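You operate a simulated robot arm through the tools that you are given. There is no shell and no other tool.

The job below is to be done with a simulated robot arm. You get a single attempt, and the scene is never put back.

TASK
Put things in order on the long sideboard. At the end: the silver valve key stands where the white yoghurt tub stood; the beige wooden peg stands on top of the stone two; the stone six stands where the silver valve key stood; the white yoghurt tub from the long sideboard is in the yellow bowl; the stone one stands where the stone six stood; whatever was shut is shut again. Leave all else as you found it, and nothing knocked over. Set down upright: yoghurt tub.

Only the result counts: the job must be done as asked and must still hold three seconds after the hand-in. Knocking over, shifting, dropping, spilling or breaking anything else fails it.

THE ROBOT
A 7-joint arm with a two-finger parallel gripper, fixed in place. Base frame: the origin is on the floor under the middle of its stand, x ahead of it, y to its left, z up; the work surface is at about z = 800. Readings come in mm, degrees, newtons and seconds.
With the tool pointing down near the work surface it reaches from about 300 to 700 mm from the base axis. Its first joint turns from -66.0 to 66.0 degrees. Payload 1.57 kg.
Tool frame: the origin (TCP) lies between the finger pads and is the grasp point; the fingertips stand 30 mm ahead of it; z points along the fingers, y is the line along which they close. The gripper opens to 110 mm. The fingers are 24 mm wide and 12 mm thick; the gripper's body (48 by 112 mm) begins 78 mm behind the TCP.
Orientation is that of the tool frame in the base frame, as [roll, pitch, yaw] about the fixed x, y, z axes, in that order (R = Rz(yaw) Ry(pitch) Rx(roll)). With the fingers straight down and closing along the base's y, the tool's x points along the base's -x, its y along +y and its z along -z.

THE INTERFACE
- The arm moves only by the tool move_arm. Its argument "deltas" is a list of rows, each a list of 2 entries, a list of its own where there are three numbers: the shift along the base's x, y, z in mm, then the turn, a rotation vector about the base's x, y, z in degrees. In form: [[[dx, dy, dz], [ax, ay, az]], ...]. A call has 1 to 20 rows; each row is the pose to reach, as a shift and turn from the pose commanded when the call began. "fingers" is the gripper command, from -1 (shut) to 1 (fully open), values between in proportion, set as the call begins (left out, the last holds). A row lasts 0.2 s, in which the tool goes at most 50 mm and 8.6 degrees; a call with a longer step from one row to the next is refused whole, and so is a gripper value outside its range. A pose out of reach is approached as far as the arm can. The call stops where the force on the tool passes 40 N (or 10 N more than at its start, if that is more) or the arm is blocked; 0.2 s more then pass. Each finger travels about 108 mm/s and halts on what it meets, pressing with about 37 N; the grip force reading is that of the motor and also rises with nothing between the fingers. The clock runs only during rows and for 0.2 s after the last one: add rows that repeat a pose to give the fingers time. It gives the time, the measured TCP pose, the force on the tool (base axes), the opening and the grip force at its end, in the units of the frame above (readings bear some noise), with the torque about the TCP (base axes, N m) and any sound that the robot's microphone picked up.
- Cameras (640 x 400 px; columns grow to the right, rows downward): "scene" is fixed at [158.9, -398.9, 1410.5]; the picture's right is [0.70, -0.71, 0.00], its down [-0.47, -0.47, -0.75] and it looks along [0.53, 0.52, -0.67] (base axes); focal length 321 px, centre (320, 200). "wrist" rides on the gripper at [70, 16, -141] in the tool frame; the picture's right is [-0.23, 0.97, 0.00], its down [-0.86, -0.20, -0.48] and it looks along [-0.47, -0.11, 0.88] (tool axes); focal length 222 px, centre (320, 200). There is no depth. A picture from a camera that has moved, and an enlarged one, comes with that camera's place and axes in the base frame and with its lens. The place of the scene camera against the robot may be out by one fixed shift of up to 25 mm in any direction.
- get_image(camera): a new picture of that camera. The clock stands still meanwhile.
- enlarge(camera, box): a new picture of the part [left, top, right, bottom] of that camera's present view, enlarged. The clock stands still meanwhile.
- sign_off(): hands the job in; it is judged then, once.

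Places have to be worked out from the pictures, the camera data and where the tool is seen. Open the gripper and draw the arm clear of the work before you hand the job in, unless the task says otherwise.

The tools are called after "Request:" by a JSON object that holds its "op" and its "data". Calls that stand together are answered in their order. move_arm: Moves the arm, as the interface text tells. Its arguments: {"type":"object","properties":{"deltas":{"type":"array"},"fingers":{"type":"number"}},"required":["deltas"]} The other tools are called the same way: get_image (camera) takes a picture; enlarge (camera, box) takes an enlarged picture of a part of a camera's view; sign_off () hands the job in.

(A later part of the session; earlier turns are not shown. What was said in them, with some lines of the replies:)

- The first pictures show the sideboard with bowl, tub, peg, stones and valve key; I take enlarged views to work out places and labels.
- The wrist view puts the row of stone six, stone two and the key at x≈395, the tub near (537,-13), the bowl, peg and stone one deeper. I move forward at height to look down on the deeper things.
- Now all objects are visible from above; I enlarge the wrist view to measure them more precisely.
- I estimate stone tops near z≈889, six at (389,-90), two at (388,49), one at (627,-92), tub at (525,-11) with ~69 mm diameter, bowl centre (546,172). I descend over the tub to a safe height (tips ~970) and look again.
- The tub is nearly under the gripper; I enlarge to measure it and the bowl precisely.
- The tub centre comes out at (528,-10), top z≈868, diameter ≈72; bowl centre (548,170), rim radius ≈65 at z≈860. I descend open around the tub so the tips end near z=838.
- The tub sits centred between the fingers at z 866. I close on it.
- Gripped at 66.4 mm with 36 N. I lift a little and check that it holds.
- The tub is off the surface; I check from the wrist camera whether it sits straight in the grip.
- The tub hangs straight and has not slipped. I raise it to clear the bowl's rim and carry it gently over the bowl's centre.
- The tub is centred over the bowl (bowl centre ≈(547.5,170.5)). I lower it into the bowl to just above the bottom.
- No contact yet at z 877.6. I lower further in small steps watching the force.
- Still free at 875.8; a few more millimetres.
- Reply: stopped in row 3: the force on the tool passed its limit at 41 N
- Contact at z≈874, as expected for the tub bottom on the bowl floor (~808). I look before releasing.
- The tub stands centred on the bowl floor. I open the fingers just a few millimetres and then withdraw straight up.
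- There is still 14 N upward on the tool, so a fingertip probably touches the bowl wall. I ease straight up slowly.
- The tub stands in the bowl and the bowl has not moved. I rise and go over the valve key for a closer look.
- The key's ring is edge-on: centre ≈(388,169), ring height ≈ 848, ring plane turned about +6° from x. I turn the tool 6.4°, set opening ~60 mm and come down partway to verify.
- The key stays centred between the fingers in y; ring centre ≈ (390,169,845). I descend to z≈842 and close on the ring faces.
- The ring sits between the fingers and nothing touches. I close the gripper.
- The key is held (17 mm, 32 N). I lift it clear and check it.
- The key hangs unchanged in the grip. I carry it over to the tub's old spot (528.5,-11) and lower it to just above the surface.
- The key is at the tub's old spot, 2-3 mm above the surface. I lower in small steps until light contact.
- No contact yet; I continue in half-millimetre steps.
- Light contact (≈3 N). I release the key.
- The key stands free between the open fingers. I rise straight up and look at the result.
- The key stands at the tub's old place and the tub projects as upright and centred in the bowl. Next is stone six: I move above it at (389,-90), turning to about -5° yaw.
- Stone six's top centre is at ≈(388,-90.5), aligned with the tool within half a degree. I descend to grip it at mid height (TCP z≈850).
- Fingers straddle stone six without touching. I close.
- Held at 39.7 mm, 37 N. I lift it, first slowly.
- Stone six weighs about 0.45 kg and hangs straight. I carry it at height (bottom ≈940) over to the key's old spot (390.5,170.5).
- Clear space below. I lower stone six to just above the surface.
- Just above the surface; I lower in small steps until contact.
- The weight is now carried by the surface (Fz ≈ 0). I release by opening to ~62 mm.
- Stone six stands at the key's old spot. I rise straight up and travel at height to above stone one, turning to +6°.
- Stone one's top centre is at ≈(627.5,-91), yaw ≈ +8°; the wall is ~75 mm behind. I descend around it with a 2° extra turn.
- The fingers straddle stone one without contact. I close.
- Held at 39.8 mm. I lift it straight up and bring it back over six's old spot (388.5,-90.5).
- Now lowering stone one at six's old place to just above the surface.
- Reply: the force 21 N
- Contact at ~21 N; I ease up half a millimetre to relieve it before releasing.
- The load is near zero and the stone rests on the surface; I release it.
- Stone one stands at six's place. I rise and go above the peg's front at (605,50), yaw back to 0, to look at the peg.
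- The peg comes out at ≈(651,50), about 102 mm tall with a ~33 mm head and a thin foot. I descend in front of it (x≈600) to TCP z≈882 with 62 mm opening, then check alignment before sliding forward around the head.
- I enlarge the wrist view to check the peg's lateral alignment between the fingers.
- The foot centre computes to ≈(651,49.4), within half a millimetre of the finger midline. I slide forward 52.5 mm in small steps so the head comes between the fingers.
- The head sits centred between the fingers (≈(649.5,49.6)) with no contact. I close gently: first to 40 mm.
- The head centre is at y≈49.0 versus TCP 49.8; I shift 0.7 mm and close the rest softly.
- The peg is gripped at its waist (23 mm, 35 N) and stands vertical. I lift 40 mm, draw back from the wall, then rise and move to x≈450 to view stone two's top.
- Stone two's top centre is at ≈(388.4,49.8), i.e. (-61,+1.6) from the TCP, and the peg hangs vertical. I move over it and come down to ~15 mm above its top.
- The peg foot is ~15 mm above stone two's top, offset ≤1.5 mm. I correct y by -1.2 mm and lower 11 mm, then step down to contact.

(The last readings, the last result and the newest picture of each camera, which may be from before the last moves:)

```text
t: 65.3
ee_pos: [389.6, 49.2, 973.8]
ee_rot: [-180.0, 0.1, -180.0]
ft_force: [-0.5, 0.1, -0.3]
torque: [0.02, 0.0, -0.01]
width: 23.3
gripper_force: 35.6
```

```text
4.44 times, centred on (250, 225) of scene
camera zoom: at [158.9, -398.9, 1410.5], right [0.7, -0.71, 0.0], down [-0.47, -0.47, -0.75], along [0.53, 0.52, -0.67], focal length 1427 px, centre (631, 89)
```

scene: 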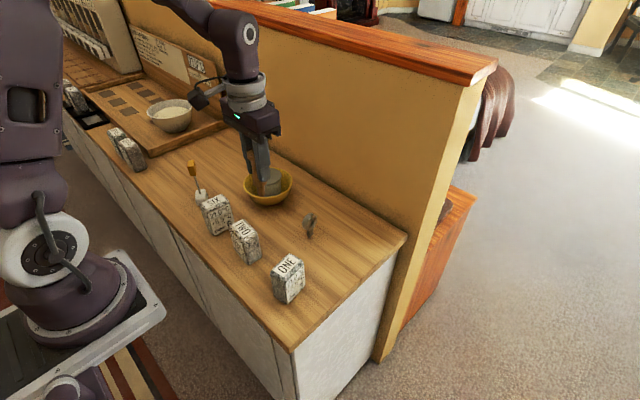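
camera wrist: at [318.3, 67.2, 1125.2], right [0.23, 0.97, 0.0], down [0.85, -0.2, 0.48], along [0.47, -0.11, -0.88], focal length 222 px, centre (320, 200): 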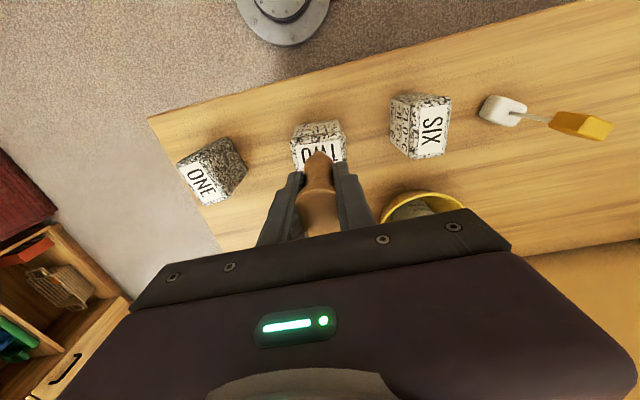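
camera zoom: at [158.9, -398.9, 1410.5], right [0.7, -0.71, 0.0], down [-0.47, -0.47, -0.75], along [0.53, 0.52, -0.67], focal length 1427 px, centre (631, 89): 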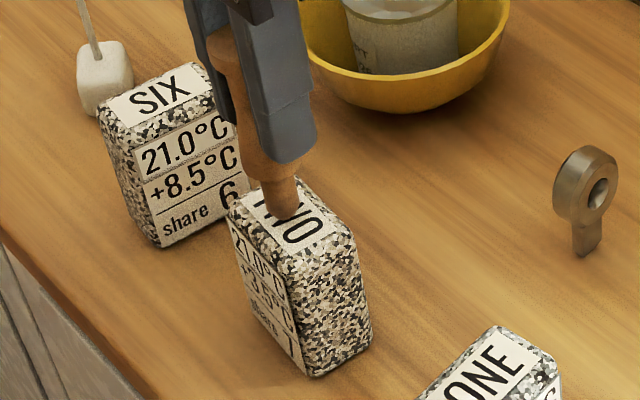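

Nearly there; stepping down in sub-millimetre rows.

Request:
{"op": "move_arm", "data": {"deltas": [[[0, 0, -0.7], [0, 0, 0]], [[0, 0, -1.4], [0, 0, 0]], [[0, 0, -2], [0, 0, 0]]]}}

```text
t: 66.1
ee_pos: [388.8, 49.8, 971.0]
ee_rot: [180.0, 0.1, -180.0]
ft_force: [0.4, -0.3, 0.0]
torque: [-0.02, -0.04, -0.02]
width: 23.1
gripper_force: 35.6
```

Still free at 971; continuing.

Request:
{"op": "move_arm", "data": {"deltas": [[[0, 0, -0.6], [0, 0, 0]], [[0, 0, -1.2], [0, 0, 0]], [[0, 0, -1.8], [0, 0, 0]]]}}

```text
t: 66.9
ee_pos: [388.4, 50.2, 967.0]
ee_rot: [-179.9, 0.1, -179.9]
ft_force: [0.3, 0.6, 3.8]
torque: [0.03, 0.02, -0.03]
width: 23.3
gripper_force: 35.6
```

Fz rises to ~4 N, suggesting light contact; I confirm with a tiny step.

Request:
{"op": "move_arm", "data": {"deltas": [[[0, 0, -0.3], [0, 0, 0]], [[0, 0, -0.3], [0, 0, 0]]]}}

Request:
{"op": "enlarge", "data": {"camera": "scene", "box": [200, 180, 300, 270]}}

```text
t: 67.5
ee_pos: [388.9, 48.6, 968.8]
ee_rot: [-180.0, 0.2, 180.0]
ft_force: [0.0, 0.6, 18.5]
torque: [0.04, 0.09, -0.02]
width: 23.4
gripper_force: 35.7
```

```text
4.44 times, centred on (250, 225) of scene
camera zoom: at [158.6, -398.9, 1410.5], right [0.7, -0.71, 0.0], down [-0.47, -0.47, -0.75], along [0.53, 0.52, -0.67], focal length 1427 px, centre (631, 89)
```

zoom: 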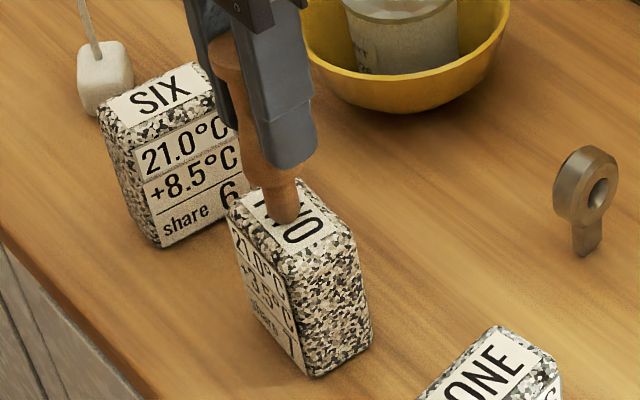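

Firm contact with almost no torque, so the foot sits flat. I ease up 0.3 mm and then open gently.

Request:
{"op": "move_arm", "data": {"deltas": [[[0, 0, 0.3], [0, 0, 0]], [[0, 0, 0.3], [0, 0, 0]]]}}

Request:
{"op": "move_arm", "data": {"deltas": [[[0, 0, 0], [0, 0, 0]], [[0, 0, 0], [0, 0, 0]]], "fingers": -0.5}}

Request:
{"op": "enlarge", "data": {"camera": "wrist", "box": [250, 110, 390, 230]}}

Request:
{"op": "enlarge", "data": {"camera": "scene", "box": [200, 160, 300, 270]}}

```text
t: 68.1
ee_pos: [388.7, 49.4, 968.8]
ee_rot: [-179.9, 0.2, 179.9]
ft_force: [2.7, -0.5, 4.7]
torque: [-0.04, -0.19, 0.04]
width: 22.9
gripper_force: 35.2
```

```text
t: 68.7
ee_pos: [389.2, 49.2, 969.0]
ee_rot: [179.9, 0.1, -180.0]
ft_force: [-0.3, 0.0, 0.1]
torque: [-0.03, -0.01, 0.02]
width: 27.8
gripper_force: 0.0
```

```text
3.33 times, centred on (320, 170) of wrist
camera zoom: at [318.6, 65.6, 1110.3], right [0.23, 0.97, 0.0], down [0.85, -0.2, 0.48], along [0.47, -0.11, -0.88], focal length 740 px, centre (320, 300)
```

zoom: 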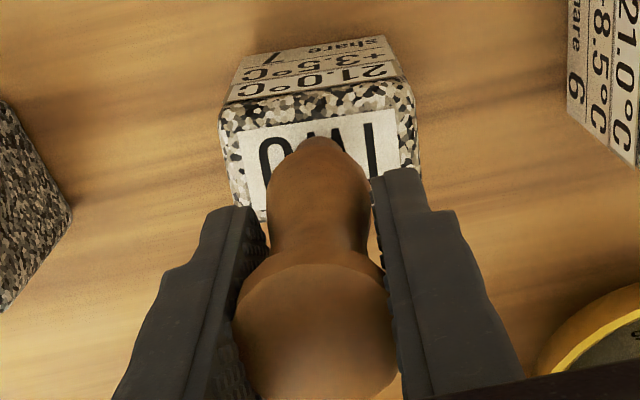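

```text
3.64 times, centred on (250, 215) of scene
camera zoom: at [158.9, -398.9, 1410.5], right [0.7, -0.71, 0.0], down [-0.47, -0.47, -0.75], along [0.53, 0.52, -0.67], focal length 1167 px, centre (574, 146)
```

zoom: 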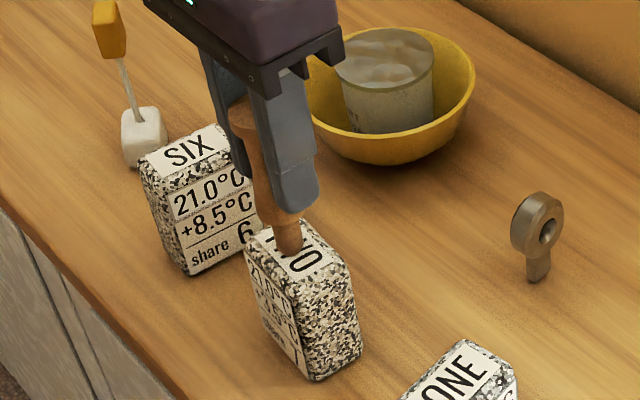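

The peg stands free at 28 mm opening. I open wide and rise straight up.

Request:
{"op": "move_arm", "data": {"deltas": [[[0, 0, 0], [0, 0, 0]], [[0, 0, 0], [0, 0, 0]], [[0, 0, 0], [0, 0, 0]]], "fingers": 0.3}}

Request:
{"op": "move_arm", "data": {"deltas": [[[0, 0, 15], [0, 0, 0]], [[0, 0, 40], [0, 0, 0]], [[0, 0, 75], [0, 0, 0]], [[0, 0, 115], [0, 0, 0]], [[0, 0, 150], [0, 0, 0]], [[0, 0, 150], [0, 0, 0]]]}}

Request:
{"op": "get_image", "data": {"camera": "wrist"}}

Request:
{"op": "get_image", "data": {"camera": "scene"}}

Request:
{"op": "enlarge", "data": {"camera": "scene", "box": [180, 150, 340, 310]}}

```text
t: 69.5
ee_pos: [390.4, 49.0, 969.1]
ee_rot: [-180.0, 0.0, 180.0]
ft_force: [0.4, -0.3, -0.2]
torque: [0.02, -0.02, 0.03]
width: 71.6
gripper_force: 0.1
```

```text
t: 70.9
ee_pos: [389.2, 51.4, 1119.3]
ee_rot: [180.0, 0.1, -180.0]
ft_force: [0.4, -0.9, -0.2]
torque: [-0.01, 0.03, 0.05]
width: 71.4
gripper_force: 0.1
```

```text
taken
camera wrist: at [317.8, 66.5, 1261.3], right [0.23, 0.97, 0.0], down [0.85, -0.2, 0.48], along [0.47, -0.11, -0.88], focal length 222 px, centre (320, 200)
```

wrist: 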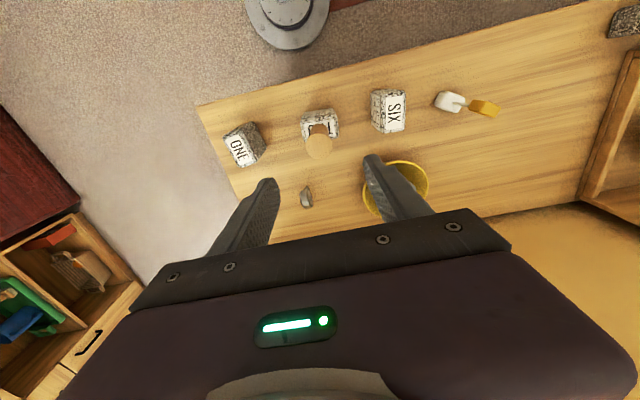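

```text
taken
```

scene: 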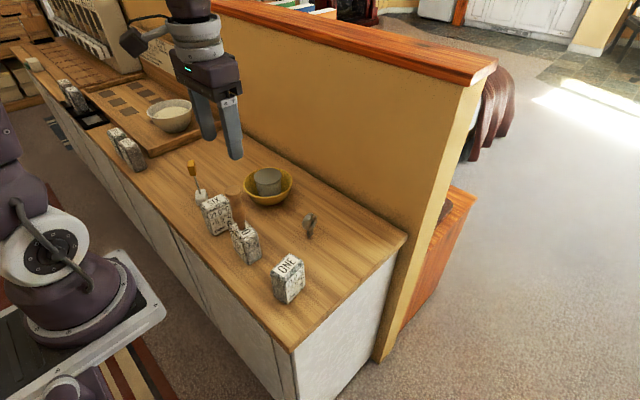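

```text
2.50 times, centred on (260, 230) of scene
camera zoom: at [158.9, -398.9, 1410.5], right [0.7, -0.71, 0.0], down [-0.47, -0.47, -0.75], along [0.53, 0.52, -0.67], focal length 802 px, centre (470, 125)
```

zoom: 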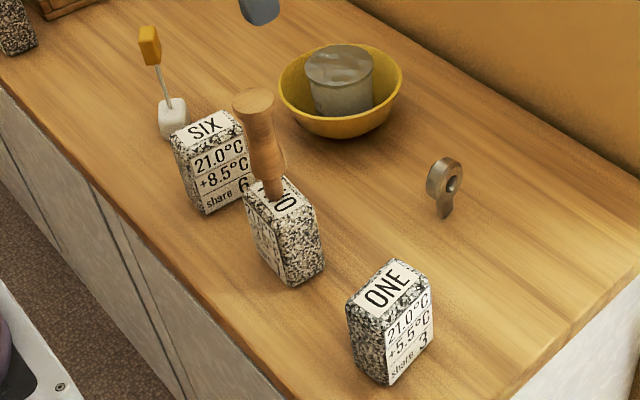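

All items appear in place and upright. I enlarge to verify positions, the tub's uprightness and the peg.

Request:
{"op": "enlarge", "data": {"camera": "scene", "box": [190, 160, 270, 260]}}

Request:
{"op": "enlarge", "data": {"camera": "scene", "box": [235, 155, 325, 245]}}

Request:
{"op": "enlarge", "data": {"camera": "wrist", "box": [210, 70, 450, 220]}}

```text
4.00 times, centred on (230, 210) of scene
camera zoom: at [158.9, -398.9, 1410.5], right [0.7, -0.71, 0.0], down [-0.47, -0.47, -0.75], along [0.53, 0.52, -0.67], focal length 1284 px, centre (680, 160)
```

zoom: 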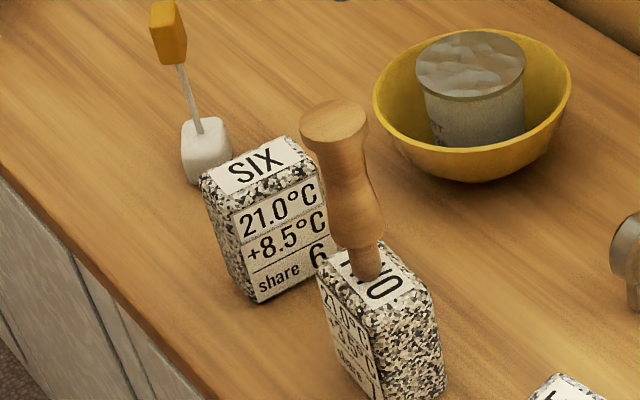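

```text
4.44 times, centred on (280, 200) of scene
camera zoom: at [158.9, -398.9, 1410.5], right [0.7, -0.71, 0.0], down [-0.47, -0.47, -0.75], along [0.53, 0.52, -0.67], focal length 1427 px, centre (498, 200)
```

zoom: 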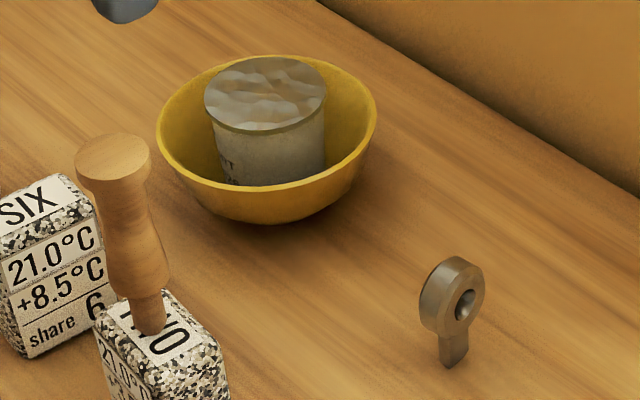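

```text
2.67 times, centred on (330, 145) of wrist
camera zoom: at [317.8, 66.5, 1261.3], right [0.23, 0.97, 0.0], down [0.85, -0.2, 0.48], along [0.47, -0.11, -0.88], focal length 592 px, centre (293, 347)
```

zoom: 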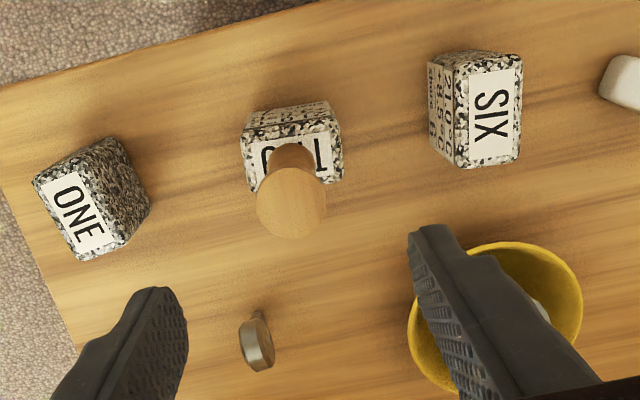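

Checks agree: six at (392,172), one at (390,-90), key at ≈(528,-11), peg head directly above stone two's centre, bowl unmoved with the tub upright inside. I retreat to the start pose with the gripper open.

Request:
{"op": "move_arm", "data": {"deltas": [[[0, 0, 30], [0, 0, 0]], [[-10, -15, 40], [0, 0, 0]], [[-20, -35, 41], [0, 0, 0]], [[-28, -46, 41], [0, 0, 0]], [[-28, -46, 41], [0, 0, 0]], [[-28, -46, 41], [0, 0, 0]]], "fingers": 1}}

Request:
{"op": "get_image", "data": {"camera": "scene"}}

Request:
{"op": "get_image", "data": {"camera": "wrist"}}

```text
t: 72.3
ee_pos: [361.1, 4.8, 1157.9]
ee_rot: [-180.0, 0.1, 180.0]
ft_force: [1.0, -0.6, -0.1]
torque: [-0.02, 0.04, 0.0]
width: 110.2
gripper_force: 0.0
```

```text
taken
```

scene: 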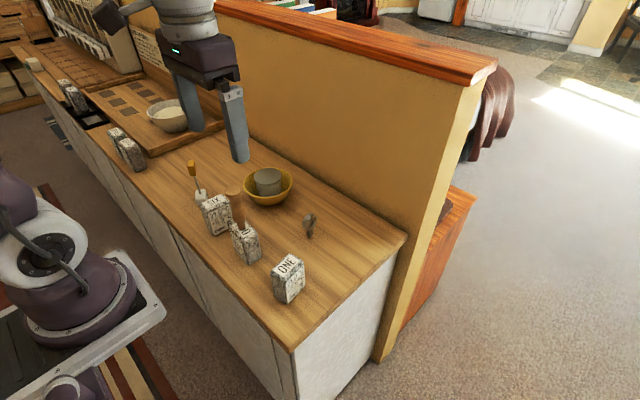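

```text
taken
camera wrist: at [289.8, 20.5, 1301.1], right [0.23, 0.97, 0.0], down [0.85, -0.2, 0.48], along [0.47, -0.11, -0.88], focal length 222 px, centre (320, 200)
```

wrist: 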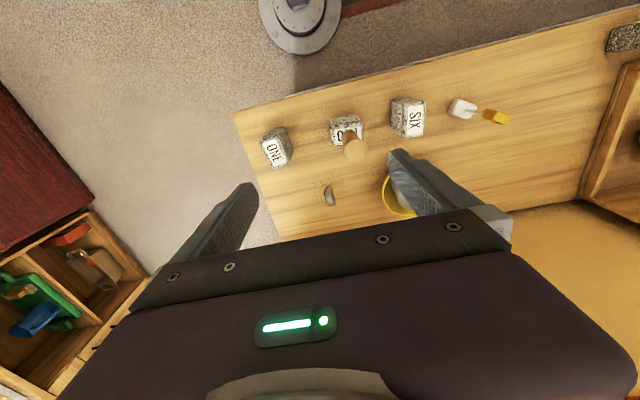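

The arm is back at its start pose, open and clear. All five placements hold, everything is upright and nothing else has moved, so I hand the job in.

Request:
{"op": "sign_off", "data": {}}

```text
The job is handed in.
```

I made all five moves on the long sideboard and handed the job in. I haven't been told how it was judged.

| Item | Where it is now | How close |
|---|---|---|
| White yoghurt tub | Upright in the yellow bowl | The bowl did not move |
| Silver valve key | Standing where the tub stood | Within a few mm, estimated from the pictures |
| Stone six | Standing where the key stood | Within a few mm, estimated from the pictures |
| Stone one | Standing where stone six stood | Within a few mm, estimated from the pictures |
| Beige wooden peg | Upright on top of stone two | About 1 mm from the stone's centre |

- **Bowl contact:** while I set the tub down, the tool met up to 41 N against the bowl, probably a fingertip on its wall.
- **Orientation:** stones six and one kept their own angles, so they are turned a few degrees from how the things they replaced stood.
- **Opened or knocked over:** I opened nothing, so nothing needed shutting again. The last pictures show nothing knocked over.

The arm is back at its start pose with the gripper open.
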